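You operate a simulated robot arm through the tools that you are given. There is no shell and no other tool. Be economical: measure what you need, move in short steps, check, and stop when the job is done.

Carry out the task below with a simulated two-armed robot. There is one attempt and no reset: what you move stays moved.

## Task
Pump water into the blue pot and carry it to the striped mat.
Fine: push it under the spring bottle's spout, pump to its red line, carry it by both handles, then put its lid on; spill none.

The check looks at the end state, three seconds after you hand in, the way a careful person would. Anything else that was tipped, shoved, dropped, spilled or broken makes it a failure. A push-on lid holds only when it is set on centred and level and pressed home; a screw cap is set on level and turned clockwise until tight.

## Robot
Two 7-joint arms with two-finger parallel grippers on one trunk, on a base that drives. Base frame: it is fixed to the floor where the robot stands at the start and does not move with it; the origin is under the middle of the robot, x ahead of it, y to its left, z up. Units: mm, rad, N and s.
The left shoulder is at the start at [70, 134, 1261], the right one opposite. With the tool pointing down near the work surface each hand reaches from about 100 to 620 mm from the robot's upright axis, wherever it stands, measured 20 degrees to its own side. Places, roughly: white button [900, 0, 1200]; striped mat top [600, -500, 800]. Payload 1.57 kg a hand.
The tool frame of a hand sits at the grasp point between the pads (the TCP): z along the fingers, y along the line on which they close. The tips reach 30 mm beyond it. Largest opening 80 mm; finger width 17, thickness 12; the body of the gripper, 40 by 82 mm, starts 80 mm behind the TCP.
Orientation is that of the tool frame in the base frame, as a unit quaternion [w, x, y, z]. With the fingers straight down and closing along the base's y, the tool's x points along the base's -x, its y along +y and its z along -z.

## Interface
- The arms move only by the tool move_arm. It takes "left_plan", "right_plan" or both (then of equal length, played together; a hand with none holds still); each is text: rows parted by semicolons, each of 7 numbers parted by spaces: the shift along the tool's x, y, z in units of 30 mm (1.0 is 30 mm), then the turn, a rotation vector about the tool's x, y, z in units of 6 degrees (1.0 is 6 degrees), then the gripper command, from -1 (shut) to 1 (fully open), values between in proportion. In form: x y z rx ry rz grip; .... A call has 1 to 20 rows; each row shifts and turns the commanded pose from where the row before left it, along the tool's axes as they then stand. A call with a number of a shift or a turn outside -1 to 1 is refused whole. A row lasts 0.2 s, in which the tool goes at most 50 mm and 0.15 rad; a call with a longer step from one row to the next is refused whole, and so is a gripper value outside its range. A pose out of reach is approached as far as the arm can. The call stops where the force on the tool passes 40 N (or 10 N more than at its start, if that is more) or the arm is blocked; 0.2 s more then pass. Each finger travels about 153 mm/s and halts on what it meets, pressing with about 34 N; the grip force reading is that of the motor and also rises with nothing between the fingers. The clock runs only during rows and for 0.2 s after the last one: add rows that do not move to give the fingers time. It gives the time, the measured TCP pose, the force on the tool (base axes), the opening and the grip force at its end, in the units of the frame above (readings bear some noise).
- Cameras (640 x 400 px; columns grow to the right, rows downward): "scene" is now at [141.2, -4.1, 1494]; the picture's right is [-0.04, -1.00, 0.00], its down [-0.54, 0.02, -0.84] and it looks along [0.84, -0.03, -0.54] (base axes); focal length 214 px, centre (320, 200). "left" rides on the left gripper at [72, 7, -122] in its tool frame; the picture's right is [-0.09, 1.00, 0.00], its down [-0.84, -0.08, -0.54] and it looks along [-0.54, -0.05, 0.84] (tool axes); focal length 238 px, centre (320, 200). "right" rides on the right gripper at [72, -7, -122] in its tool frame; the picture's right is [0.09, 1.00, 0.00], its down [-0.84, 0.08, -0.54] and it looks along [-0.54, 0.05, 0.84] (tool axes); focal length 238 px, centre (320, 200). There is no depth. A picture from a camera that has moved, and an enlarged one, comes with that camera's place and axes in the base frame and with its lens.
- snapshot(camera): a new picture of that camera. It takes no simulated time.
- raise_lower(by): slides the trunk up (or, below 0, down) by that many mm; the arms and the scene camera ride with it, the base frame stays. It gives what a move gives, with no picture.
- base_move(legs): drives the robot by 1 to 6 legs, each [ahead, left, turn to the left] in mm, mm and rad, along the robot's own axes; the way and the turn of a leg run together, so that a leg with both is an arc; at most 1500 mm and 3.142 rad a leg. The arms and the cameras ride along, it lands a little off, and it stops where it bumps. It gives what a move gives.
- pan_tilt(pan, tilt): turns the head with the scene camera to pan (to the left, within 1.501 rad either way) and tilt (down, from -0.506 to 1.204), counted from straight ahead of the robot. It gives what a move gives.
- zoom(camera, box): a new picture of the part [left, top, right, bottom] of that camera's present view, enlarged. It takes no simulated time.
- job_done(): hands the job in; it is judged then, once.

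Go step by step. Nothing tells you exact positions but the pictures and the camera data: compare them with the known pose of the tool, close in by small moves and look again before you grip or let go. The budget is 120 turns and 100 pictures, counting those below and the enlarged ones. Unless the task says otherwise, let go and move clear before handing in, and close with one line.

The tools are called after "Call:" by a JSON object that holds its "name" and its "arguments". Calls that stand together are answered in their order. move_arm: Moves the arms, as the interface text tells. Its arguments: {"type":"object","properties":{"left_plan":{"type":"string"},"right_plan":{"type":"string"}},"required":[]} The other tools are called the same way: raise_lower (by) slides the trunk up or down; base_move (legs) drives the base; pan_tilt (pan, tilt) turns the head that bears the scene camera; snapshot (camera) takes a picture; zoom (camera, box) takes an enlarged picture of a part of a camera's view; job_done () hands the job in.

At the start:

```text
time: 0.0
left_tcp_pos: [438.0, 166.7, 1408.5]
left_orientation: [0.0, 0.001, 1.0, 0.0]
left_wrist_force: [-0.4, -0.2, 0.5]
left_grip_width: 80.0
left_grasp_force: 0.0
right_tcp_pos: [355.1, -238.7, 1375.9]
right_orientation: [0.0, 0.001, 1.0, -0.001]
right_wrist_force: [0.1, -1.1, 0.6]
right_grip_width: 79.8
right_grasp_force: 0.1
trunk travel left (down, up): [-835.0, 105.0]
robot x, y, heading: [-0.3, -1.0, -0.003]
head pan, tilt: [-0.038, 0.569]
```

scene: 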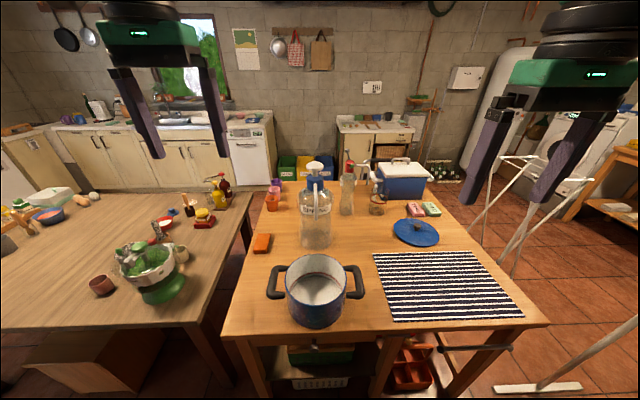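
right: 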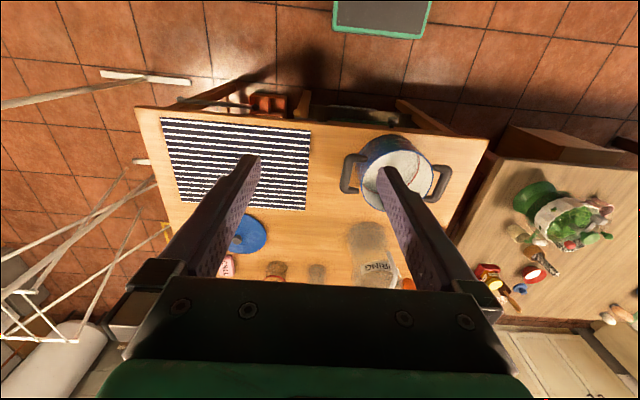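
left: 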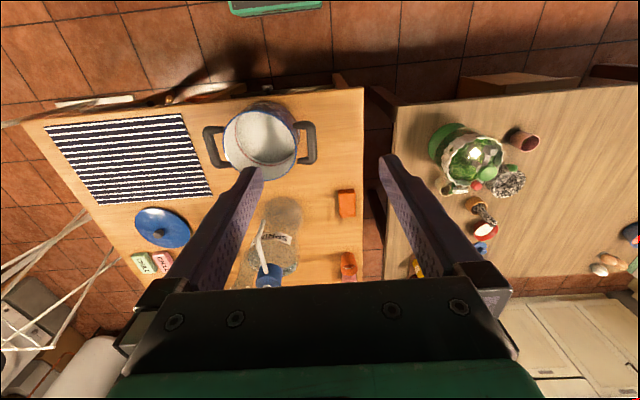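

The pot looks to be near [560, 0], the bottle near [880, 0], the lid near [900, -490] and the mat near [610, -490]. I'll zoom in on each before moving.

Call:
{"name": "zoom", "arguments": {"camera": "scene", "box": [240, 150, 400, 250]}}

Call:
{"name": "zoom", "arguments": {"camera": "scene", "box": [240, 235, 400, 335]}}

Call:
{"name": "zoom", "arguments": {"camera": "scene", "box": [340, 150, 500, 250]}}

```text
4.00 times, centred on (320, 200) of scene
camera zoom: at [141.2, -4.1, 1494.0], right [-0.04, -1.0, 0.0], down [-0.54, 0.02, -0.84], along [0.84, -0.03, -0.54], focal length 858 px, centre (320, 200)
```

zoom: 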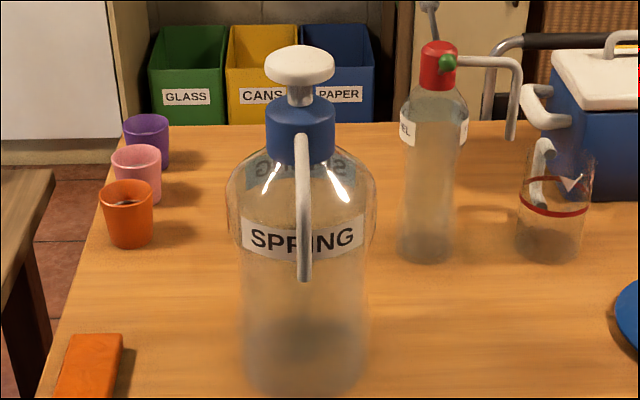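

```text
4.00 times, centred on (320, 285) of scene
camera zoom: at [141.2, -4.1, 1494.0], right [-0.04, -1.0, 0.0], down [-0.54, 0.02, -0.84], along [0.84, -0.03, -0.54], focal length 858 px, centre (320, -140)
```

zoom: 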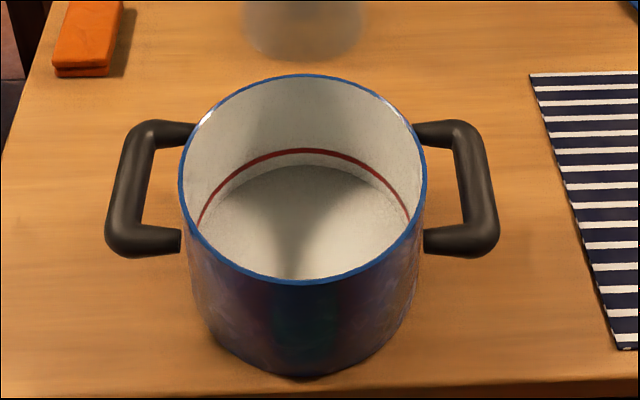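

```text
4.00 times, centred on (420, 200) of scene
camera zoom: at [141.2, -4.1, 1494.0], right [-0.04, -1.0, 0.0], down [-0.54, 0.02, -0.84], along [0.84, -0.03, -0.54], focal length 858 px, centre (-80, 200)
```

zoom: 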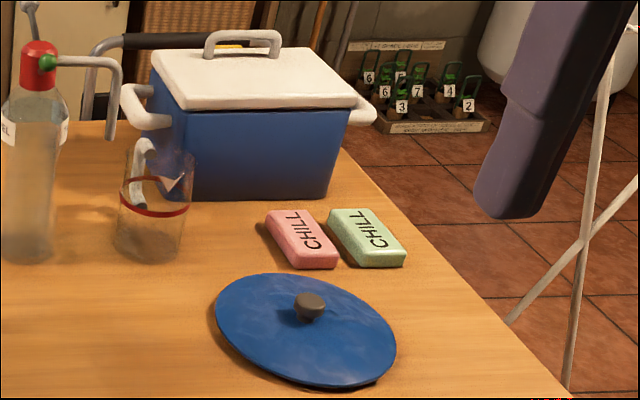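

The spout points toward me. I'll zoom the wrist camera to triangulate the spout tip, the button and the pot.

Call:
{"name": "zoom", "arguments": {"camera": "left", "box": [200, 200, 328, 280]}}

Call:
{"name": "zoom", "arguments": {"camera": "left", "box": [190, 90, 350, 190]}}

```text
5.00 times, centred on (264, 240) of left
camera zoom: at [364.9, 173.8, 1531.5], right [0.09, 1.0, 0.0], down [0.84, -0.08, 0.54], along [0.54, -0.05, -0.84], focal length 1192 px, centre (600, 0)
```

zoom: 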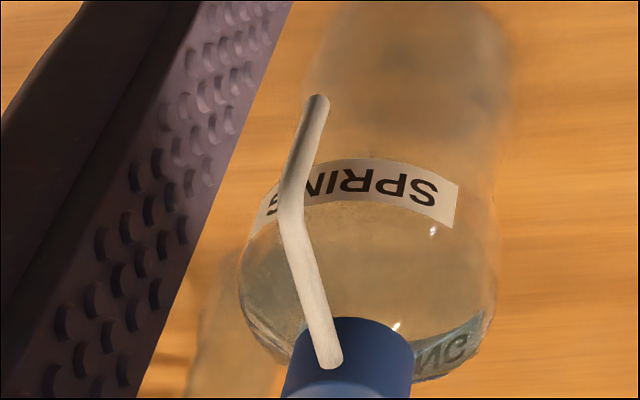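

```text
4.00 times, centred on (270, 140) of left
camera zoom: at [364.9, 173.8, 1531.5], right [0.09, 1.0, 0.0], down [0.84, -0.08, 0.54], along [0.54, -0.05, -0.84], focal length 953 px, centre (520, 440)
```

zoom: 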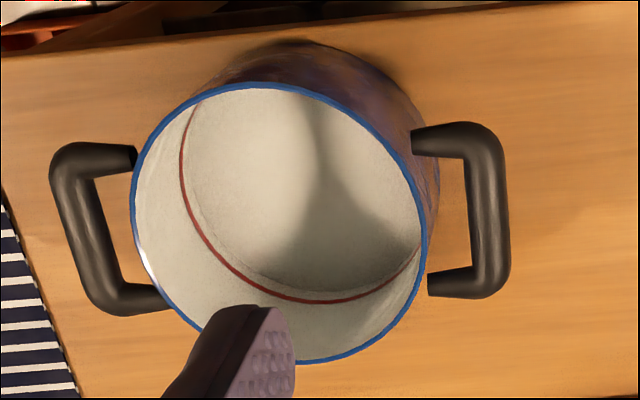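

Triangulating gives spout tip ≈ [738, -12, 1026], button ≈ [890, -10, 1170], pot centre ≈ [572, -4] with rim z ≈ 925, and handle bars at y ≈ +133 and -141, z ≈ 910. Next I'll look down to see how much room the base has in front of the table.

Call:
{"name": "pan_tilt", "arguments": {"pan": 0.0, "tilt": 1.2}}

Call:
{"name": "snapshot", "arguments": {"camera": "scene"}}

```text
time: 1.0
left_tcp_pos: [437.0, 166.4, 1408.9]
left_orientation: [0.0, 0.0, 1.0, 0.0]
left_wrist_force: [-0.6, -0.8, 0.4]
left_grip_width: 80.0
left_grasp_force: 0.1
right_tcp_pos: [353.9, -238.3, 1376.0]
right_orientation: [0.0, 0.001, 1.0, -0.001]
right_wrist_force: [-0.3, -0.6, 0.1]
right_grip_width: 80.1
right_grasp_force: 0.0
trunk travel left (down, up): [-835.0, 105.0]
robot x, y, heading: [-1.9, 0.5, 0.001]
head pan, tilt: [0.0, 1.201]
```

```text
91 pictures are left
camera scene: at [108.0, -0.6, 1446.6], right [0.0, -1.0, 0.0], down [-0.93, 0.0, -0.36], along [0.36, 0.0, -0.93], focal length 214 px, centre (320, 200)
```

scene: 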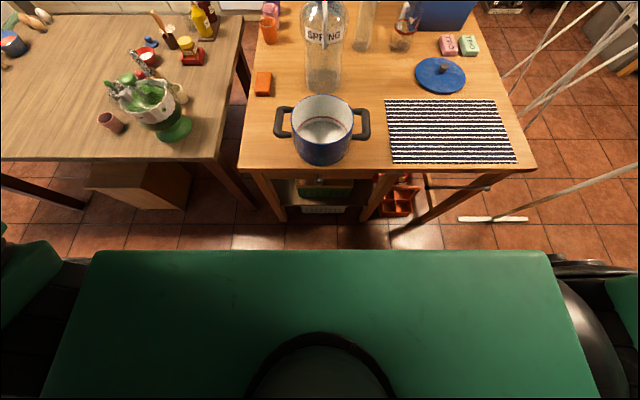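

There looks to be space ahead of the chest (edge near x ≈ 135, table front near x ≈ 468). I'll drive forward 150 mm and look at the pot from the wrists.

Call:
{"name": "base_move", "arguments": {"legs": [[150, 0, 0]]}}

Call:
{"name": "snapshot", "arguments": {"camera": "scene"}}

```text
time: 2.4
left_tcp_pos: [582.8, 166.9, 1410.8]
left_orientation: [0.001, 0.0, 1.0, -0.001]
left_wrist_force: [-0.6, 0.3, -0.4]
left_grip_width: 80.0
left_grasp_force: 0.1
right_tcp_pos: [500.0, -238.6, 1377.3]
right_orientation: [0.002, 0.001, 1.0, 0.0]
right_wrist_force: [0.0, -0.8, 1.5]
right_grip_width: 79.9
right_grasp_force: 0.1
trunk travel left (down, up): [-835.0, 105.0]
robot x, y, heading: [150.8, 1.4, -0.0]
head pan, tilt: [0.0, 1.201]
```

```text
90 pictures are left
camera scene: at [253.2, -0.7, 1446.9], right [0.0, -1.0, 0.0], down [-0.93, 0.0, -0.36], along [0.36, 0.0, -0.93], focal length 214 px, centre (320, 200)
```

scene: 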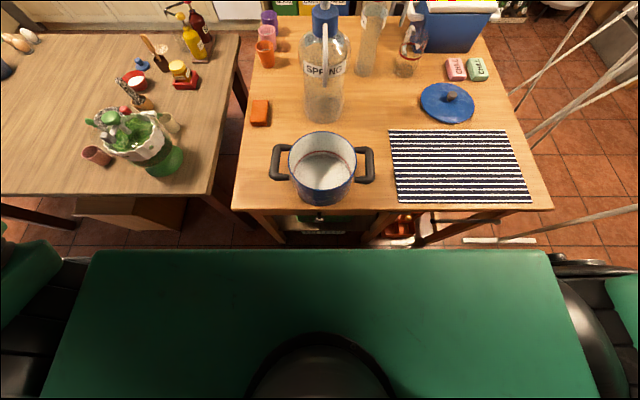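

The drive went cleanly. I'll zoom in on the pot for an exact fix.

Call:
{"name": "zoom", "arguments": {"camera": "scene", "box": [250, 115, 394, 205]}}

```text
4.44 times, centred on (322, 160) of scene
camera zoom: at [253.2, -0.7, 1446.9], right [0.0, -1.0, 0.0], down [-0.93, 0.0, -0.36], along [0.36, 0.0, -0.93], focal length 953 px, centre (311, 378)
```

zoom: 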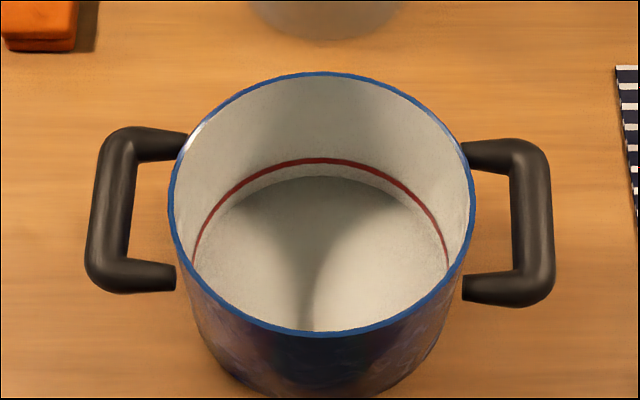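

The bars are at about [579, 128, 908] and [572, -145, 908], with about 25 mm between bar and wall. I'll bring both hands above them with a 50 mm opening, each biased 5 mm outward.

Call:
{"name": "move_arm", "arguments": {"left_plan": "0.012 -0.081 0.978 0 0 0 0.25;0.012 -0.081 0.978 0 0 0 0.25;0.012 -0.081 0.978 0 0 0 0.25;0.012 -0.081 0.978 0 0 0 0.25;0.012 -0.081 0.978 0 0 0 0.25;0.012 -0.081 0.978 0 0 0 0.25;0.012 -0.081 0.978 0 0 0 0.25;0.012 -0.081 0.978 0 0 0 0.25;0.012 -0.081 0.978 0 0 0 0.25;0.012 -0.081 0.978 0 0 0 0.25;0.012 -0.081 0.978 0 0 0 0.25;0.012 -0.081 0.978 0 0 0 0.25;0.012 -0.081 0.978 0 0 0 0.25;0.012 -0.081 0.978 0 0 0 0.25;0 0 0 0 0 0 0.25;0 0 0 0 0 0 0.25", "right_plan": "-0.171 0.211 0.898 0 0 0 0.25;-0.171 0.211 0.898 0 0 0 0.25;-0.171 0.211 0.898 0 0 0 0.25;-0.171 0.211 0.898 0 0 0 0.25;-0.171 0.211 0.898 0 0 0 0.25;-0.171 0.211 0.898 0 0 0 0.25;-0.171 0.211 0.898 0 0 0 0.25;-0.171 0.211 0.898 0 0 0 0.25;-0.171 0.211 0.898 0 0 0 0.25;-0.171 0.211 0.898 0 0 0 0.25;-0.171 0.211 0.898 0 0 0 0.25;-0.171 0.211 0.898 0 0 0 0.25;-0.171 0.211 0.898 0 0 0 0.25;-0.171 0.211 0.898 0 0 0 0.25;0 0 0 0 0 0 0.25;0 0 0 0 0 0 0.25"}}

Call:
{"name": "snapshot", "arguments": {"camera": "left"}}

Call:
{"name": "snapshot", "arguments": {"camera": "right"}}

Call:
{"name": "snapshot", "arguments": {"camera": "scene"}}

```text
time: 5.8
left_tcp_pos: [581.9, 134.2, 999.8]
left_orientation: [0.001, 0.001, 1.0, 0.0]
left_wrist_force: [0.5, 0.5, 0.7]
left_grip_width: 50.0
left_grasp_force: 0.0
right_tcp_pos: [576.4, -150.1, 999.5]
right_orientation: [0.0, 0.001, 1.0, 0.0]
right_wrist_force: [-0.2, -1.0, -0.5]
right_grip_width: 50.0
right_grasp_force: 0.0
trunk travel left (down, up): [-835.0, 105.0]
robot x, y, heading: [149.9, 1.2, -0.002]
head pan, tilt: [0.0, 1.201]
```

```text
88 pictures are left
camera left: at [508.4, 140.6, 1121.7], right [0.09, 1.0, 0.0], down [0.84, -0.08, 0.54], along [0.54, -0.05, -0.84], focal length 238 px, centre (320, 200)
```

left: 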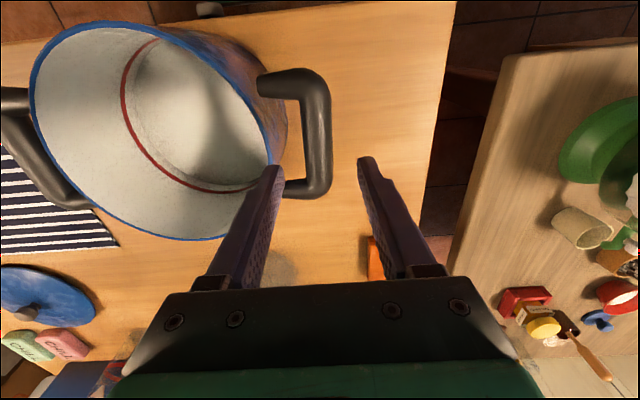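

```text
87 pictures are left
camera right: at [504.2, -155.6, 1120.6], right [-0.09, 1.0, 0.0], down [0.84, 0.08, 0.54], along [0.54, 0.05, -0.84], focal length 238 px, centre (320, 200)
```

right: 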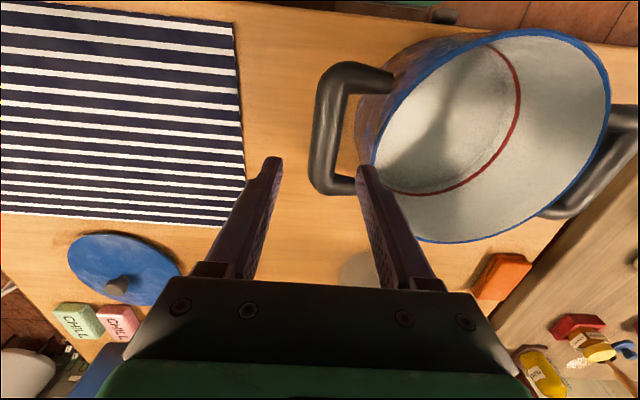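

```text
86 pictures are left
camera scene: at [256.8, -0.6, 1446.6], right [0.0, -1.0, 0.0], down [-0.93, 0.0, -0.36], along [0.36, 0.0, -0.93], focal length 214 px, centre (320, 200)
```

scene: 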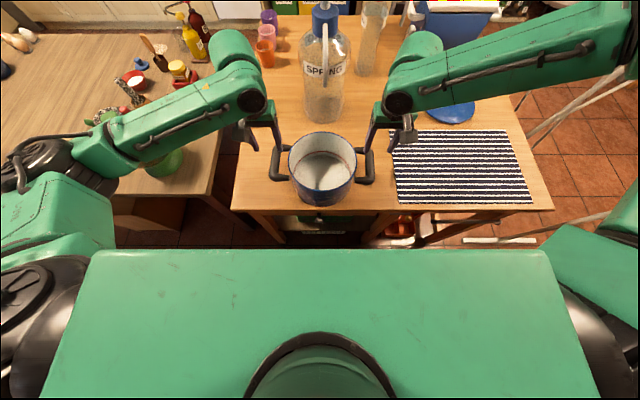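

The left bar is at y ≈ 132 and the right at y ≈ -142. I'll go down 45 mm so the tips sit just over the bars, then check the straddle.

Call:
{"name": "move_arm", "arguments": {"left_plan": "0 0.05 0.75 0 0 0 0.25;0 0.05 0.75 0 0 0 0.25;0 0 0 0 0 0 0.25", "right_plan": "0 0.06 0.75 0 0 0 0.25;0 0.06 0.75 0 0 0 0.25;0 0 0 0 0 0 0.25"}}

Call:
{"name": "zoom", "arguments": {"camera": "left", "box": [200, 60, 440, 210]}}

Call:
{"name": "zoom", "arguments": {"camera": "right", "box": [200, 60, 440, 210]}}

```text
time: 6.6
left_tcp_pos: [580.0, 136.2, 954.0]
left_orientation: [0.001, 0.001, 1.0, -0.001]
left_wrist_force: [0.9, 0.7, -0.4]
left_grip_width: 50.0
left_grasp_force: 0.0
right_tcp_pos: [575.7, -147.5, 954.2]
right_orientation: [0.0, 0.001, 1.0, -0.001]
right_wrist_force: [0.8, 0.0, 0.4]
right_grip_width: 50.1
right_grasp_force: 0.1
trunk travel left (down, up): [-835.0, 105.0]
robot x, y, heading: [148.7, 2.6, -0.002]
head pan, tilt: [0.0, 1.201]
```

```text
2.67 times, centred on (320, 135) of left
camera zoom: at [508.3, 143.4, 1077.0], right [0.09, 1.0, 0.0], down [0.84, -0.08, 0.54], along [0.54, -0.05, -0.84], focal length 636 px, centre (320, 373)
```

zoom: 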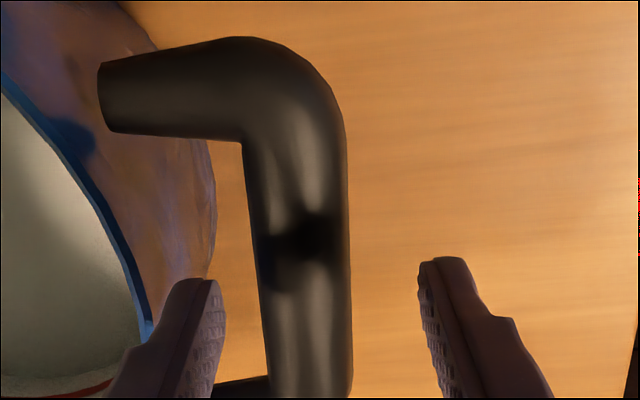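

```text
2.67 times, centred on (320, 135) of right
camera zoom: at [504.0, -152.2, 1075.5], right [-0.09, 1.0, 0.0], down [0.84, 0.08, 0.54], along [0.54, 0.05, -0.84], focal length 636 px, centre (320, 373)
```

zoom: 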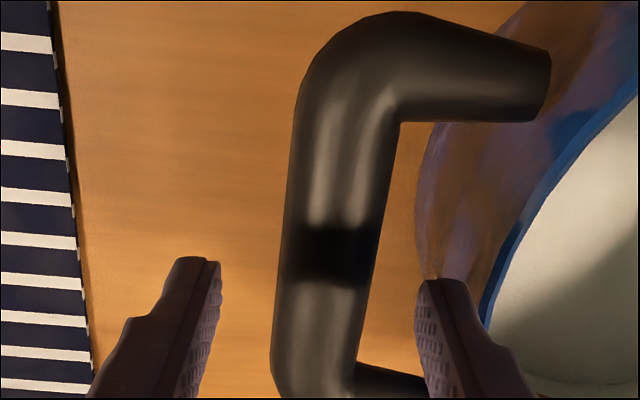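

Both straddles look right. I'll shift the left hand 3 mm outward, lower both to bar level and watch for contact.

Call:
{"name": "move_arm", "arguments": {"left_plan": "0 0.1 0 0 0 0 0.25;0 0 0.5 0 0 0 0.25;0 0 0.5 0 0 0 0.25;0 0 0.5 0 0 0 0.25;0 0 0 0 0 0 0.25", "right_plan": "0 0 0 0 0 0 0.25;0 0 0.5 0 0 0 0.25;0 0 0.5 0 0 0 0.25;0 0 0.5 0 0 0 0.25;0 0 0 0 0 0 0.25"}}

Call:
{"name": "snapshot", "arguments": {"camera": "left"}}

Call:
{"name": "snapshot", "arguments": {"camera": "right"}}

```text
time: 7.8
left_tcp_pos: [582.2, 139.1, 908.5]
left_orientation: [0.001, 0.0, 1.0, -0.001]
left_wrist_force: [-0.7, -0.3, 1.1]
left_grip_width: 50.2
left_grasp_force: 0.0
right_tcp_pos: [571.1, -153.7, 917.6]
right_orientation: [0.002, 0.0, 1.0, 0.0]
right_wrist_force: [0.4, 0.1, 0.4]
right_grip_width: 49.9
right_grasp_force: 0.1
right hand out of reach, approached as far as the arm can: row 4
trunk travel left (down, up): [-835.0, 105.0]
robot x, y, heading: [149.4, 4.0, -0.001]
head pan, tilt: [0.0, 1.201]
```

```text
83 pictures are left
camera left: at [508.9, 145.7, 1031.2], right [0.09, 1.0, 0.0], down [0.84, -0.08, 0.54], along [0.54, -0.05, -0.84], focal length 238 px, centre (320, 200)
```

left: 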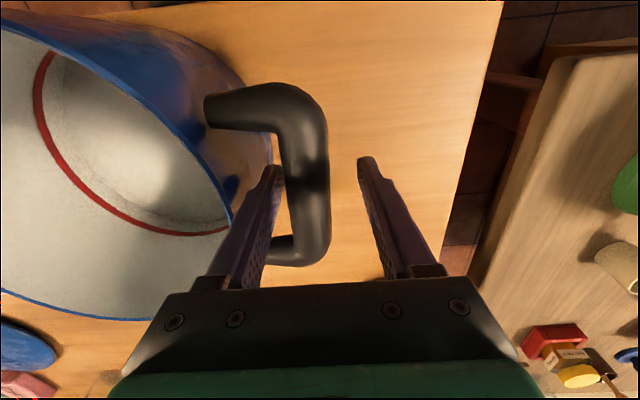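

```text
82 pictures are left
camera right: at [498.0, -158.9, 1038.8], right [-0.09, 1.0, 0.0], down [0.84, 0.08, 0.54], along [0.54, 0.05, -0.84], focal length 238 px, centre (320, 200)
```

right: 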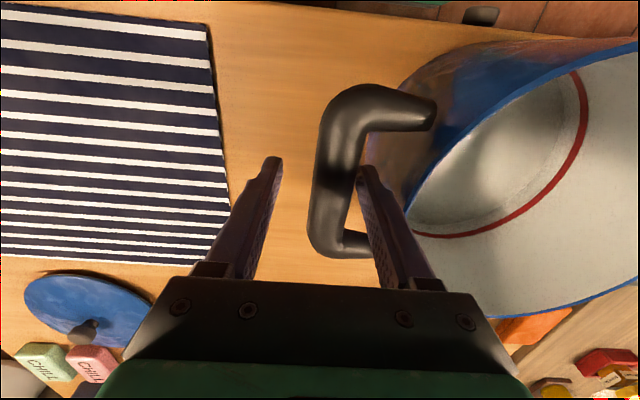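

The right hand ran into a reach limit, so I'll raise both hands back up and use the trunk to lower them instead.

Call:
{"name": "move_arm", "arguments": {"left_plan": "0 0 -0.6 0 0 0 0.25;0 0 -0.8 0 0 0 0.25;0 0 -0.8 0 0 0 0.25;0 0 -0.8 0 0 0 0.25;0 0 0 0 0 0 0.25", "right_plan": "0 0 -0.6 0 0 0 0.25;0 0 -0.8 0 0 0 0.25;0 0 -0.8 0 0 0 0.25;0 0 -0.8 0 0 0 0.25;0 0 0 0 0 0 0.25"}}

```text
time: 9.0
left_tcp_pos: [580.8, 139.0, 998.3]
left_orientation: [0.0, 0.0, 1.0, -0.001]
left_wrist_force: [0.0, 0.8, 0.9]
left_grip_width: 50.0
left_grasp_force: 0.0
right_tcp_pos: [570.2, -153.0, 1007.7]
right_orientation: [0.0, 0.0, 1.0, 0.0]
right_wrist_force: [-0.1, 0.0, 0.3]
right_grip_width: 49.9
right_grasp_force: 0.1
trunk travel left (down, up): [-835.0, 105.0]
robot x, y, heading: [151.2, -2.3, 0.001]
head pan, tilt: [0.0, 1.201]
```

I'll correct the right hand and then lower the trunk 90 mm.

Call:
{"name": "move_arm", "arguments": {"right_plan": "-0.13 0.19 0.3 0 0 0 0.25;0 0 0 0 0 0 0.25"}}

Call:
{"name": "raise_lower", "arguments": {"by": -90}}

Call:
{"name": "snapshot", "arguments": {"camera": "right"}}

Call:
{"name": "snapshot", "arguments": {"camera": "left"}}

```text
time: 9.6
left_tcp_pos: [580.9, 138.5, 999.3]
left_orientation: [0.0, 0.0, 1.0, -0.002]
left_wrist_force: [0.1, -0.4, -0.6]
left_grip_width: 49.9
left_grasp_force: 0.0
right_tcp_pos: [574.0, -147.4, 999.0]
right_orientation: [0.0, 0.001, 1.0, 0.0]
right_wrist_force: [-0.9, 0.4, 0.8]
right_grip_width: 50.3
right_grasp_force: 0.0
trunk travel left (down, up): [-835.0, 105.0]
robot x, y, heading: [145.8, 6.5, 0.004]
head pan, tilt: [0.0, 1.201]
```

```text
time: 10.8
left_tcp_pos: [581.1, 139.2, 909.2]
left_orientation: [0.001, 0.001, 1.0, -0.001]
left_wrist_force: [0.3, 0.5, 0.0]
left_grip_width: 50.1
left_grasp_force: 0.1
right_tcp_pos: [575.5, -147.2, 910.3]
right_orientation: [0.0, 0.001, 1.0, 0.001]
right_wrist_force: [0.2, -0.1, -0.1]
right_grip_width: 50.1
right_grasp_force: 0.0
trunk travel left (down, up): [-745.0, 195.0]
robot x, y, heading: [146.1, -3.5, -0.0]
head pan, tilt: [0.0, 1.201]
```

```text
81 pictures are left
camera right: at [501.9, -153.0, 1030.7], right [-0.09, 1.0, 0.0], down [0.84, 0.08, 0.54], along [0.54, 0.05, -0.84], focal length 238 px, centre (320, 200)
```

right: 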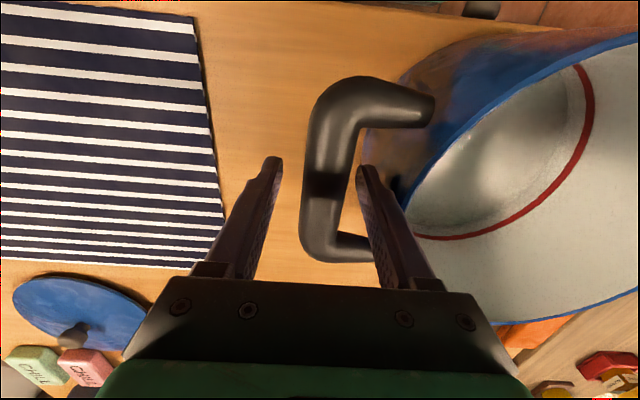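

```text
80 pictures are left
camera left: at [508.4, 145.8, 1031.6], right [0.09, 1.0, 0.0], down [0.84, -0.08, 0.54], along [0.54, -0.05, -0.84], focal length 238 px, centre (320, 200)
```

left: 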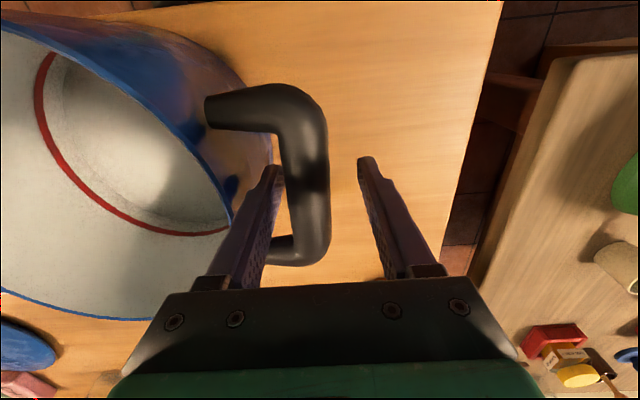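

Both bars sit between the fingers, so I'll close both grippers.

Call:
{"name": "move_arm", "arguments": {"left_plan": "0 0 0 0 0 0 0;0 0 0 0 0 0 -0.3;0 0 0 0 0 0 -1;0 0 0 0 0 0 -1;0 0 0 0 0 0 -1", "right_plan": "0 0 0 0 0 0 0;0 0 0 0 0 0 -0.3;0 0 0 0 0 0 -1;0 0 0 0 0 0 -1;0 0 0 0 0 0 -1"}}

Call:
{"name": "snapshot", "arguments": {"camera": "scene"}}

```text
time: 11.7
left_tcp_pos: [580.5, 132.4, 908.2]
left_orientation: [0.0, 0.006, 1.0, -0.008]
left_wrist_force: [-1.5, -1.9, 0.0]
left_grip_width: 27.5
left_grasp_force: 33.6
right_tcp_pos: [576.7, -142.7, 909.4]
right_orientation: [0.003, 0.0, 1.0, 0.007]
right_wrist_force: [2.9, 2.1, -0.8]
right_grip_width: 27.8
right_grasp_force: 33.7
trunk travel left (down, up): [-745.0, 195.0]
robot x, y, heading: [148.6, 0.3, 0.004]
head pan, tilt: [0.0, 1.201]
stopped in row 4 (left hand): the force on the tool passed its limit (the readings are from after the stop); the commanded pose is now the measured one
```

```text
79 pictures are left
camera scene: at [258.0, -0.9, 1356.5], right [0.0, -1.0, 0.0], down [-0.93, 0.0, -0.36], along [0.36, 0.0, -0.93], focal length 214 px, centre (320, 200)
```

scene: 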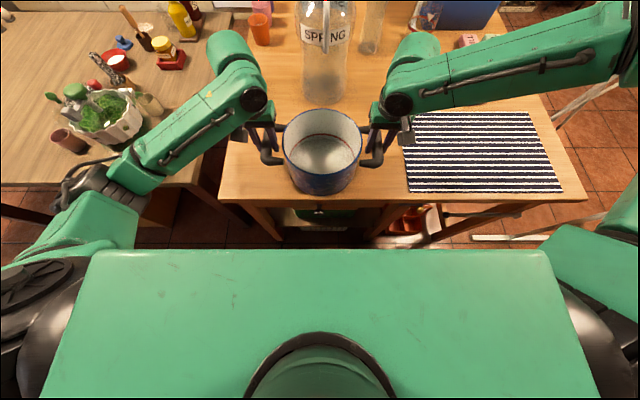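

Both handles are held, with the bars at y = 132 and -143. I'll slide the pot straight ahead about 95 mm with both arms.

Call:
{"name": "move_arm", "arguments": {"left_plan": "-0.2 0 0 0 0 0 -1;-0.35 0 0 0 0 0 -1;-0.35 0 0 0 0 0 -1;-0.35 0 0 0 0 0 -1;-0.35 0 0 0 0 0 -1;-0.35 0 0 0 0 0 -1;-0.35 0 0 0 0 0 -1;-0.35 0 0 0 0 0 -1;-0.35 0 0 0 0 0 -1;-0.2 0 0 0 0 0 -1", "right_plan": "-0.2 0 0 0 0 0 -1;-0.35 0 0 0 0 0 -1;-0.35 0 0 0 0 0 -1;-0.35 0 0 0 0 0 -1;-0.35 0 0 0 0 0 -1;-0.35 0 0 0 0 0 -1;-0.35 0 0 0 0 0 -1;-0.35 0 0 0 0 0 -1;-0.35 0 0 0 0 0 -1;-0.2 0 0 0 0 0 -1"}}

Call:
{"name": "pan_tilt", "arguments": {"pan": 0, "tilt": 0.8}}

Call:
{"name": "snapshot", "arguments": {"camera": "scene"}}

```text
time: 14.0
left_tcp_pos: [675.0, 124.5, 908.6]
left_orientation: [-0.002, 0.012, 1.0, -0.014]
left_wrist_force: [-3.7, -2.2, -4.5]
left_grip_width: 28.2
left_grasp_force: 34.2
right_tcp_pos: [654.2, -149.9, 919.1]
right_orientation: [0.004, -0.003, 1.0, 0.013]
right_wrist_force: [2.8, 2.3, -4.9]
right_grip_width: 29.1
right_grasp_force: 34.3
right hand out of reach, approached as far as the arm can: row 7, 8, 9, 10
trunk travel left (down, up): [-745.0, 195.0]
robot x, y, heading: [150.9, 1.5, 0.004]
head pan, tilt: [0.0, 1.201]
stopped in row 10 (right hand): the force on the tool passed its limit (the readings are from after the stop); the commanded pose is now the measured one
```

```text
time: 14.8
left_tcp_pos: [675.1, 125.4, 907.9]
left_orientation: [-0.002, 0.011, 1.0, -0.013]
left_wrist_force: [-5.2, -2.7, -3.6]
left_grip_width: 28.3
left_grasp_force: 34.0
right_tcp_pos: [655.0, -150.5, 919.9]
right_orientation: [0.006, -0.003, 1.0, 0.013]
right_wrist_force: [5.8, 2.4, -5.0]
right_grip_width: 28.7
right_grasp_force: 34.1
trunk travel left (down, up): [-745.0, 195.0]
robot x, y, heading: [149.3, -1.9, 0.0]
head pan, tilt: [0.0, 0.799]
```

```text
78 pictures are left
camera scene: at [283.7, -0.7, 1384.1], right [0.0, -1.0, 0.0], down [-0.72, 0.0, -0.7], along [0.7, 0.0, -0.72], focal length 214 px, centre (320, 200)
```

scene: 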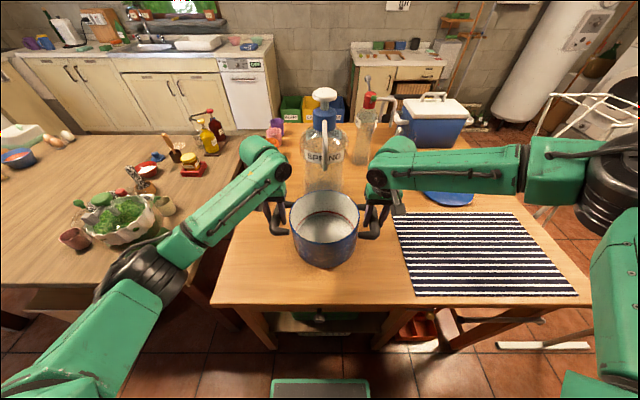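

The right arm reached its limit again and the pot turned a few degrees. I'll release, rise clear with the trunk, pull the hands back and bring the base closer.

Call:
{"name": "move_arm", "arguments": {"left_plan": "0 0 0 0 0 0 -0.1;0 0 0 0 0 0 0.2;0 0 0 0 0 0 0.2", "right_plan": "0 0 0 0 0 0 -0.1;0 0 0 0 0 0 0.2;0 0 0 0 0 0 0.2"}}

Call:
{"name": "snapshot", "arguments": {"camera": "right"}}

Call:
{"name": "snapshot", "arguments": {"camera": "left"}}

```text
time: 15.6
left_tcp_pos: [675.1, 125.7, 908.4]
left_orientation: [0.001, 0.01, 1.0, -0.014]
left_wrist_force: [-0.6, -0.3, 0.4]
left_grip_width: 48.0
left_grasp_force: 0.0
right_tcp_pos: [653.8, -150.2, 920.0]
right_orientation: [0.006, -0.004, 1.0, 0.013]
right_wrist_force: [-0.4, 0.6, 0.4]
right_grip_width: 48.1
right_grasp_force: 0.1
trunk travel left (down, up): [-745.0, 195.0]
robot x, y, heading: [147.4, 1.1, -0.001]
head pan, tilt: [0.0, 0.799]
```

```text
77 pictures are left
camera right: at [580.3, -159.1, 1041.0], right [-0.1, 0.99, 0.02], down [0.83, 0.07, 0.55], along [0.55, 0.08, -0.83], focal length 238 px, centre (320, 200)
```

right: 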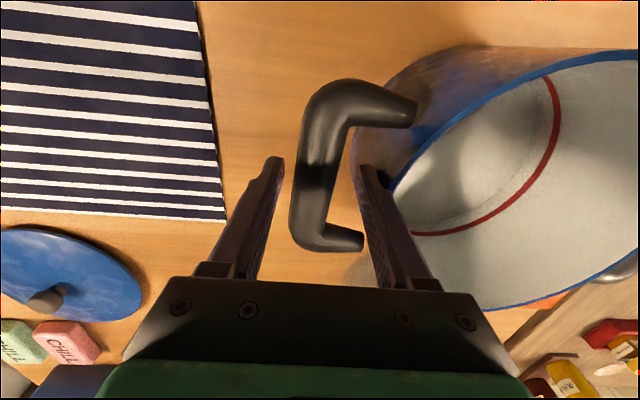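

```text
76 pictures are left
camera left: at [602.0, 137.6, 1032.0], right [0.11, 0.99, -0.03], down [0.83, -0.08, 0.55], along [0.54, -0.09, -0.84], focal length 238 px, centre (320, 200)
```

left: 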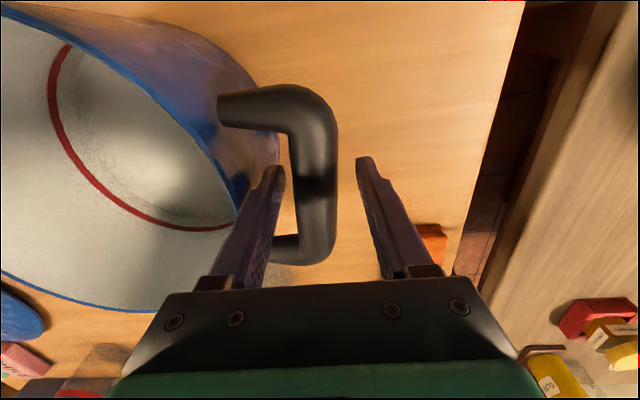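

Both bars are clear of the pads. I'll raise the trunk, retract the hands and drive forward.

Call:
{"name": "raise_lower", "arguments": {"by": 120}}

Call:
{"name": "move_arm", "arguments": {"left_plan": "0.9 0.3 0 0 0 0 0.2;0.9 0.1 0 0 0 0 0.2;0.9 0.1 0 0 0 0 0.2;0.9 0 0 0 0 0 0.2;0.4 0 0 0 0 0 0.2;0 0 0 0 0 0 0.2", "right_plan": "0.9 -0.1 0 0 0 0 0.2;0.9 -0.1 0 0 0 0 0.2;0.9 -0.1 0 0 0 0 0.2;0.9 0 0 0 0 0 0.2;0.4 0 0 0 0 0 0.2;0 0 0 0 0 0 0.2"}}

Call:
{"name": "base_move", "arguments": {"legs": [[80, 0, 0]]}}

Call:
{"name": "snapshot", "arguments": {"camera": "scene"}}

```text
time: 17.1
left_tcp_pos: [673.4, 125.8, 1029.5]
left_orientation: [0.0, 0.01, 1.0, -0.015]
left_wrist_force: [0.3, 0.8, -0.4]
left_grip_width: 47.8
left_grasp_force: 0.1
right_tcp_pos: [653.8, -150.8, 1040.1]
right_orientation: [0.006, -0.003, 1.0, 0.013]
right_wrist_force: [0.6, 0.3, -0.2]
right_grip_width: 48.0
right_grasp_force: 0.0
trunk travel left (down, up): [-865.0, 75.0]
robot x, y, heading: [150.6, -0.7, 0.002]
head pan, tilt: [0.0, 0.799]
```

```text
time: 18.5
left_tcp_pos: [554.1, 144.0, 1029.3]
left_orientation: [0.0, 0.011, 1.0, -0.014]
left_wrist_force: [0.6, -0.3, 0.8]
left_grip_width: 48.3
left_grasp_force: 0.0
right_tcp_pos: [534.9, -159.5, 1038.2]
right_orientation: [0.005, -0.004, 1.0, 0.014]
right_wrist_force: [-0.1, -0.4, -0.2]
right_grip_width: 48.1
right_grasp_force: 0.0
trunk travel left (down, up): [-865.0, 75.0]
robot x, y, heading: [146.7, 0.8, -0.0]
head pan, tilt: [0.0, 0.799]
```

```text
time: 19.6
left_tcp_pos: [628.9, 143.8, 1031.2]
left_orientation: [0.003, 0.011, 1.0, -0.015]
left_wrist_force: [-0.1, 0.2, 0.5]
left_grip_width: 47.8
left_grasp_force: 0.1
right_tcp_pos: [608.3, -160.5, 1039.8]
right_orientation: [0.008, -0.004, 1.0, 0.013]
right_wrist_force: [0.0, 0.2, -0.6]
right_grip_width: 48.5
right_grasp_force: 0.1
trunk travel left (down, up): [-865.0, 75.0]
robot x, y, heading: [228.4, -1.4, 0.001]
head pan, tilt: [0.0, 0.799]
```

```text
75 pictures are left
camera scene: at [355.0, -0.7, 1505.0], right [0.0, -1.0, 0.0], down [-0.71, 0.0, -0.7], along [0.7, 0.0, -0.71], focal length 214 px, centre (320, 200)
```

scene: 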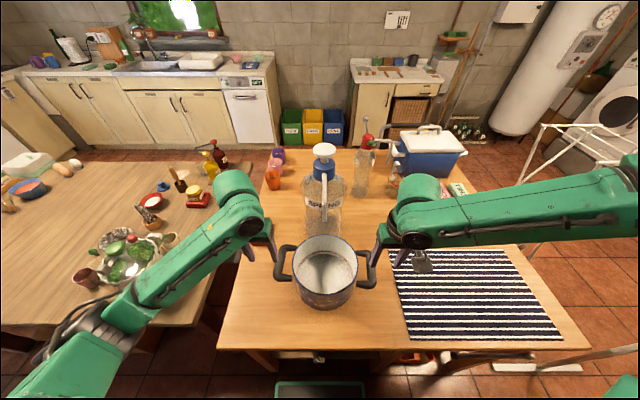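

The base is at x = 230 with no bump. I'll measure the pot again.

Call:
{"name": "zoom", "arguments": {"camera": "scene", "box": [240, 215, 400, 315]}}

Call:
{"name": "zoom", "arguments": {"camera": "scene", "box": [272, 130, 400, 210]}}

```text
4.00 times, centred on (320, 265) of scene
camera zoom: at [355.0, -0.7, 1505.0], right [0.0, -1.0, 0.0], down [-0.71, 0.0, -0.7], along [0.7, 0.0, -0.71], focal length 858 px, centre (320, -60)
```

zoom: 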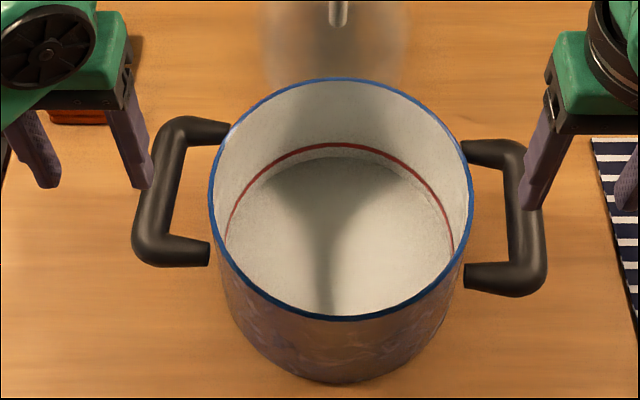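

```text
5.00 times, centred on (336, 170) of scene
camera zoom: at [355.0, -0.7, 1505.0], right [0.0, -1.0, 0.0], down [-0.71, 0.0, -0.7], along [0.7, 0.0, -0.71], focal length 1072 px, centre (240, 350)
```

zoom: 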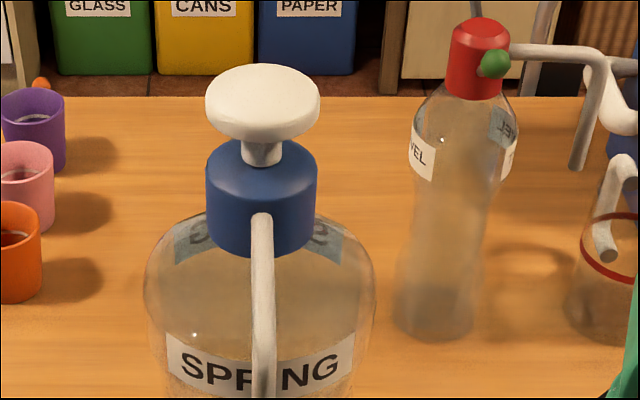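

The pot centre is now ≈ [670, -14], turned about 4°. The spout already overhangs it, but I want the centre near x ≈ 697. I'll line the hands up over the handles, square them and lower by the trunk.

Call:
{"name": "move_arm", "arguments": {"left_plan": "0 0 -0.6 -0.29 0.06 -0.21 0.2;-0.8 -0.2 0 0 0 0 0.2;-0.77 -0.33 0 0 0 0 0.2;0 0 0 0 0 0 0.2", "right_plan": "0 0 -0.3 0.25 0.11 0.06 0.2;-0.8 0.1 0 0 0 0 0.2;-0.8 0.1 0 0 0 0 0.2;0 0 0 0 0 0 0.2"}}

Call:
{"name": "zoom", "arguments": {"camera": "left", "box": [160, 30, 480, 230]}}

Call:
{"name": "zoom", "arguments": {"camera": "right", "box": [160, 30, 480, 230]}}

```text
time: 20.6
left_tcp_pos: [678.9, 127.6, 1047.2]
left_orientation: [-0.001, 0.001, 1.0, 0.001]
left_wrist_force: [-0.1, 0.3, 0.8]
left_grip_width: 48.1
left_grasp_force: 0.1
right_tcp_pos: [660.1, -152.6, 1047.5]
right_orientation: [0.001, -0.001, 1.0, 0.0]
right_wrist_force: [0.4, -0.6, -0.1]
right_grip_width: 48.0
right_grasp_force: 0.0
trunk travel left (down, up): [-865.0, 75.0]
robot x, y, heading: [224.3, -1.9, -0.003]
head pan, tilt: [0.0, 0.799]
```

```text
2.00 times, centred on (320, 130) of left
camera zoom: at [607.8, 134.4, 1170.9], right [0.09, 1.0, 0.0], down [0.84, -0.08, 0.54], along [0.54, -0.05, -0.84], focal length 477 px, centre (320, 340)
```

zoom: 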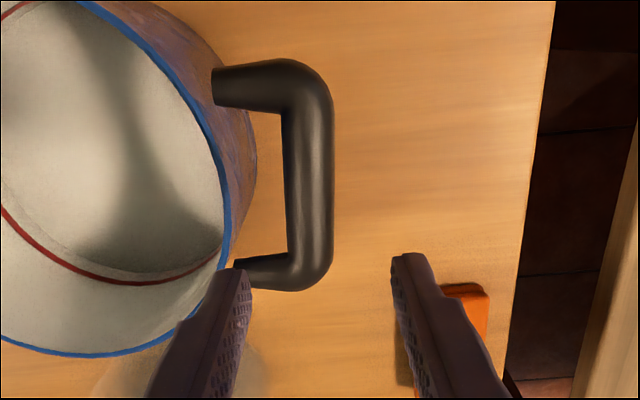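

```text
2.00 times, centred on (320, 130) of right
camera zoom: at [587.8, -159.0, 1169.0], right [-0.09, 1.0, 0.0], down [0.84, 0.08, 0.54], along [0.54, 0.05, -0.84], focal length 477 px, centre (320, 340)
```

zoom: 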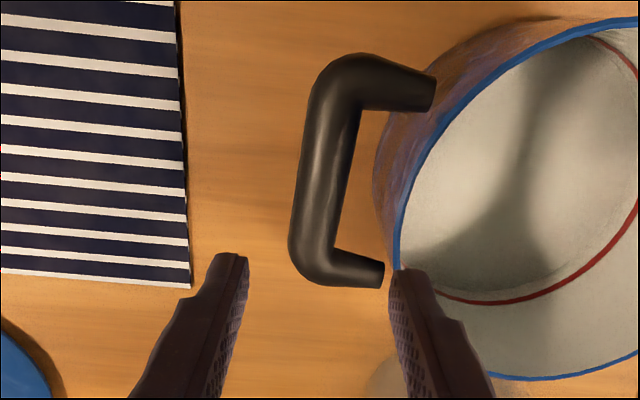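

Aligned well; I'll nudge both back 6 mm and lower the trunk 139 mm.

Call:
{"name": "move_arm", "arguments": {"left_plan": "0.2 -0.03 0 0 0 0 0.2;0 0 0 0 0 0 0.2", "right_plan": "0.25 -0.06 0 0 0 0 0.2;0 0 0 0 0 0 0.2"}}

Call:
{"name": "raise_lower", "arguments": {"by": -139}}

Call:
{"name": "move_arm", "arguments": {"left_plan": "0 0 0 0 0 0 0;0 0 0 0 0 0 -0.3;0 0 0 0 0 0 -1;0 0 0 0 0 0 -1;0 0 0 0 0 0 -1", "right_plan": "0 0 0 0 0 0 0;0 0 0 0 0 0 -0.3;0 0 0 0 0 0 -1;0 0 0 0 0 0 -1;0 0 0 0 0 0 -1"}}

Call:
{"name": "snapshot", "arguments": {"camera": "scene"}}

```text
time: 21.2
left_tcp_pos: [675.8, 126.7, 1047.1]
left_orientation: [-0.004, 0.0, 1.0, 0.001]
left_wrist_force: [-0.2, -0.4, -0.1]
left_grip_width: 48.1
left_grasp_force: 0.1
right_tcp_pos: [653.2, -156.1, 1047.2]
right_orientation: [0.0, -0.001, 1.0, -0.001]
right_wrist_force: [-0.5, 0.2, 0.3]
right_grip_width: 48.1
right_grasp_force: 0.1
trunk travel left (down, up): [-865.0, 75.0]
robot x, y, heading: [231.2, 1.2, -0.0]
head pan, tilt: [0.0, 0.799]
```

```text
time: 22.9
left_tcp_pos: [674.6, 125.8, 908.5]
left_orientation: [-0.002, 0.0, 1.0, 0.001]
left_wrist_force: [0.0, 0.5, 0.3]
left_grip_width: 47.9
left_grasp_force: 0.2
right_tcp_pos: [653.8, -156.2, 908.4]
right_orientation: [0.0, -0.001, 1.0, 0.0]
right_wrist_force: [-0.4, -0.6, 0.6]
right_grip_width: 47.8
right_grasp_force: 0.1
trunk travel left (down, up): [-726.0, 214.0]
robot x, y, heading: [230.9, -4.0, 0.0]
head pan, tilt: [0.0, 0.799]
```

```text
time: 24.0
left_tcp_pos: [674.2, 122.4, 908.1]
left_orientation: [-0.003, 0.005, 1.0, -0.004]
left_wrist_force: [-1.8, -1.5, 2.6]
left_grip_width: 28.4
left_grasp_force: 33.6
right_tcp_pos: [656.0, -153.1, 907.7]
right_orientation: [0.002, 0.0, 1.0, 0.004]
right_wrist_force: [2.8, 1.8, 0.1]
right_grip_width: 28.6
right_grasp_force: 34.4
trunk travel left (down, up): [-726.0, 214.0]
robot x, y, heading: [228.7, 2.0, 0.003]
head pan, tilt: [0.0, 0.799]
stopped in row 5 (right hand): the force on the tool passed its limit (the readings are from after the stop); the commanded pose is now the measured one
```

```text
70 pictures are left
camera scene: at [362.1, -0.7, 1365.3], right [0.0, -1.0, 0.0], down [-0.72, 0.0, -0.7], along [0.7, 0.0, -0.72], focal length 214 px, centre (320, 200)
```

scene: 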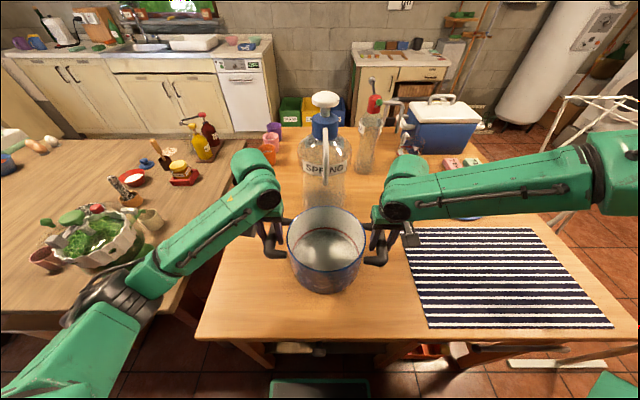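

Gripped. I'll push the left hand 23 mm and the right hand 40 mm ahead to square the pot with its centre near x ≈ 697.

Call:
{"name": "move_arm", "arguments": {"left_plan": "-0.077 0 0 0 0 0 -1;-0.077 0 0 0 0 0 -1;-0.077 0 0 0 0 0 -1;-0.077 0 0 0 0 0 -1;-0.077 0 0 0 0 0 -1;-0.077 0 0 0 0 0 -1;-0.077 0 0 0 0 0 -1;-0.077 0 0 0 0 0 -1;-0.077 0 0 0 0 0 -1;-0.077 0 0 0 0 0 -1;0 0 0 0 0 0 -1", "right_plan": "-0.133 0 0 0 0 0 -1;-0.133 0 0 0 0 0 -1;-0.133 0 0 0 0 0 -1;-0.133 0 0 0 0 0 -1;-0.133 0 0 0 0 0 -1;-0.133 0 0 0 0 0 -1;-0.133 0 0 0 0 0 -1;-0.133 0 0 0 0 0 -1;-0.133 0 0 0 0 0 -1;-0.133 0 0 0 0 0 -1;0 0 0 0 0 0 -1"}}

Call:
{"name": "snapshot", "arguments": {"camera": "scene"}}

Call:
{"name": "zoom", "arguments": {"camera": "scene", "box": [240, 180, 400, 280]}}

```text
time: 26.4
left_tcp_pos: [697.7, 122.4, 907.5]
left_orientation: [-0.002, 0.005, 1.0, -0.004]
left_wrist_force: [-1.5, 4.3, 1.5]
left_grip_width: 27.6
left_grasp_force: 34.1
right_tcp_pos: [693.9, -153.3, 908.8]
right_orientation: [0.002, -0.001, 1.0, 0.004]
right_wrist_force: [1.3, -4.7, 0.0]
right_grip_width: 27.7
right_grasp_force: 34.0
trunk travel left (down, up): [-726.0, 214.0]
robot x, y, heading: [229.6, -1.4, -0.001]
head pan, tilt: [0.0, 0.799]
```

```text
69 pictures are left
camera scene: at [361.6, -1.1, 1365.3], right [0.0, -1.0, 0.0], down [-0.72, 0.0, -0.7], along [0.7, 0.0, -0.72], focal length 214 px, centre (320, 200)
```

scene: 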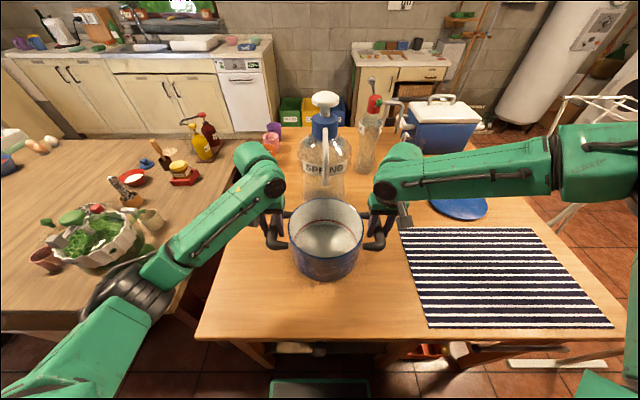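

```text
4.00 times, centred on (320, 230) of scene
camera zoom: at [361.6, -1.1, 1365.3], right [0.0, -1.0, 0.0], down [-0.72, 0.0, -0.7], along [0.7, 0.0, -0.72], focal length 858 px, centre (320, 80)
```

zoom: 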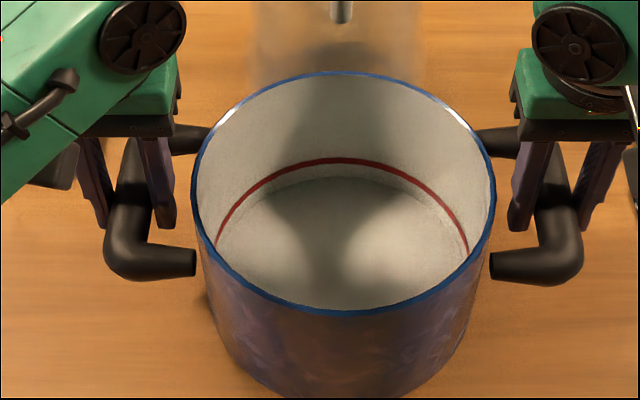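

The pot is at ≈ [699, -15], clear of the bottle by about 17 mm, with the spout well inside it. I'll release, raise the trunk, back the right hand away and start tilting the left hand for pressing.

Call:
{"name": "move_arm", "arguments": {"left_plan": "0 0 0 0 0 0 -0.1;0 0 0 0 0 0 0.2;0 0 0 0 0 0 0.2", "right_plan": "0 0 0 0 0 0 -0.1;0 0 0 0 0 0 0.2;0 0 0 0 0 0 0.2"}}

Call:
{"name": "raise_lower", "arguments": {"by": 200}}

Call:
{"name": "move_arm", "arguments": {"left_plan": "0.7 0.2 0 0 -1 0 0;0.7 0.2 0 0 -1 0 -0.5;0.5 0 -0.5 0 -1 0 -1;0 0 -0.9 0 -1 0 -1;0 0 -0.9 0 -1 0 -1;0 0 -0.9 0 -1 0 -1;0 0 -0.9 0 -1 0 -1;0 0 0 0 0 0 -1", "right_plan": "0.9 -0.4 0 0 0 0 0.2;0.9 -0.4 0 0 0 0 0.2;0.9 -0.4 0 0 0 0 0.2;0.9 -0.4 0 0 0 0 0.2;0.5 -0.4 0 0 0 0 0.2;0 -0.4 0 0 0 0 0.2;0 -0.4 0 0 0 0 0.2;0 0 0 0 0 0 0.2"}}

Call:
{"name": "pan_tilt", "arguments": {"pan": 0, "tilt": 0.75}}

Call:
{"name": "snapshot", "arguments": {"camera": "scene"}}

```text
time: 27.2
left_tcp_pos: [698.1, 122.6, 907.5]
left_orientation: [-0.003, 0.005, 1.0, -0.005]
left_wrist_force: [0.4, -0.3, -0.1]
left_grip_width: 47.9
left_grasp_force: 0.1
right_tcp_pos: [694.3, -152.7, 909.4]
right_orientation: [0.003, -0.002, 1.0, 0.005]
right_wrist_force: [0.0, 0.4, -0.5]
right_grip_width: 47.9
right_grasp_force: 0.0
trunk travel left (down, up): [-726.0, 214.0]
robot x, y, heading: [223.9, 0.6, 0.001]
head pan, tilt: [0.0, 0.799]
```

```text
time: 29.4
left_tcp_pos: [697.1, 123.4, 1107.9]
left_orientation: [-0.002, 0.004, 1.0, -0.004]
left_wrist_force: [-0.3, 0.4, 0.3]
left_grip_width: 47.8
left_grasp_force: 0.0
right_tcp_pos: [694.0, -152.4, 1108.1]
right_orientation: [0.003, -0.001, 1.0, 0.004]
right_wrist_force: [-0.2, -0.3, 0.2]
right_grip_width: 48.2
right_grasp_force: 0.0
trunk travel left (down, up): [-926.0, 14.0]
robot x, y, heading: [231.2, -2.4, -0.002]
head pan, tilt: [0.0, 0.799]
```

```text
time: 31.1
left_tcp_pos: [618.3, 174.1, 1188.0]
left_orientation: [0.341, 0.041, 0.933, 0.107]
left_wrist_force: [0.4, 0.0, 0.3]
left_grip_width: 0.1
left_grasp_force: 21.2
left hand out of reach, approached as far as the arm can: row 5, 6, 7
right_tcp_pos: [572.1, -234.8, 1107.7]
right_orientation: [0.002, -0.002, 1.0, 0.004]
right_wrist_force: [0.4, -0.1, -0.2]
right_grip_width: 48.2
right_grasp_force: 0.1
trunk travel left (down, up): [-926.0, 14.0]
robot x, y, heading: [227.0, 0.5, -0.004]
head pan, tilt: [0.0, 0.799]
stopped in row 8 (left hand): the arm was blocked; the commanded pose is now the measured one
```

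```text
time: 31.8
left_tcp_pos: [617.6, 172.0, 1190.2]
left_orientation: [0.34, 0.04, 0.933, 0.107]
left_wrist_force: [0.0, 0.4, 0.4]
left_grip_width: 0.1
left_grasp_force: 20.8
right_tcp_pos: [570.7, -236.8, 1108.0]
right_orientation: [0.003, -0.002, 1.0, 0.004]
right_wrist_force: [-0.2, -0.3, -0.1]
right_grip_width: 48.0
right_grasp_force: 0.0
trunk travel left (down, up): [-926.0, 14.0]
robot x, y, heading: [227.7, -2.1, -0.003]
head pan, tilt: [0.0, 0.75]
```

```text
67 pictures are left
camera scene: at [363.8, 0.0, 1569.3], right [0.0, -1.0, 0.0], down [-0.68, 0.0, -0.73], along [0.73, 0.0, -0.68], focal length 214 px, centre (320, 200)
```

scene: 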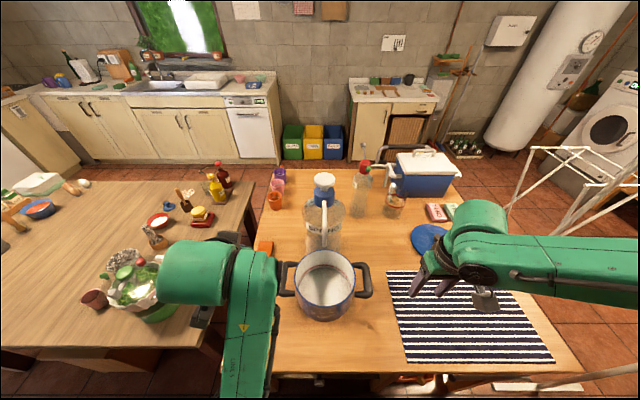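

The left wrist hit a limit from being too close in. I'll move it forward and up toward the bottle, then level the roll.

Call:
{"name": "move_arm", "arguments": {"left_plan": "-0.803 -0.233 0.083 0 0 0 -1;-0.803 -0.233 0.083 0 0 0 -1;-0.803 -0.233 0.083 0 0 0 -1;-0.803 -0.233 0.083 0 0 0 -1;-0.803 -0.233 0.083 0 0 0 -1;-0.803 -0.233 0.083 0 0 0 -1;0 0 0 0.83 0 -0.7 -1;0 0 0 0.83 0 -0.7 -1;0 0 0 0 0 0 -1"}}

Call:
{"name": "snapshot", "arguments": {"camera": "scene"}}

```text
time: 32.6
left_tcp_pos: [680.8, 178.2, 1211.6]
left_orientation: [0.325, 0.046, 0.926, 0.186]
left_wrist_force: [0.2, 0.6, 0.4]
left_grip_width: 0.2
left_grasp_force: 21.3
right_tcp_pos: [572.3, -237.3, 1107.7]
right_orientation: [0.002, -0.002, 1.0, 0.006]
right_wrist_force: [0.0, 0.0, -0.1]
right_grip_width: 48.1
right_grasp_force: 0.0
trunk travel left (down, up): [-926.0, 14.0]
robot x, y, heading: [230.1, -2.6, -0.004]
head pan, tilt: [0.0, 0.75]
stopped in row 4 (left hand): the arm was blocked; the commanded pose is now the measured one
```

```text
66 pictures are left
camera scene: at [364.6, -0.6, 1569.2], right [0.0, -1.0, 0.0], down [-0.68, 0.0, -0.73], along [0.73, 0.0, -0.68], focal length 214 px, centre (320, 200)
```

scene: 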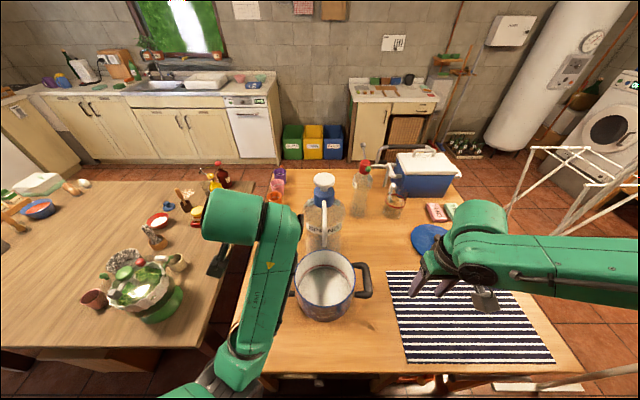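

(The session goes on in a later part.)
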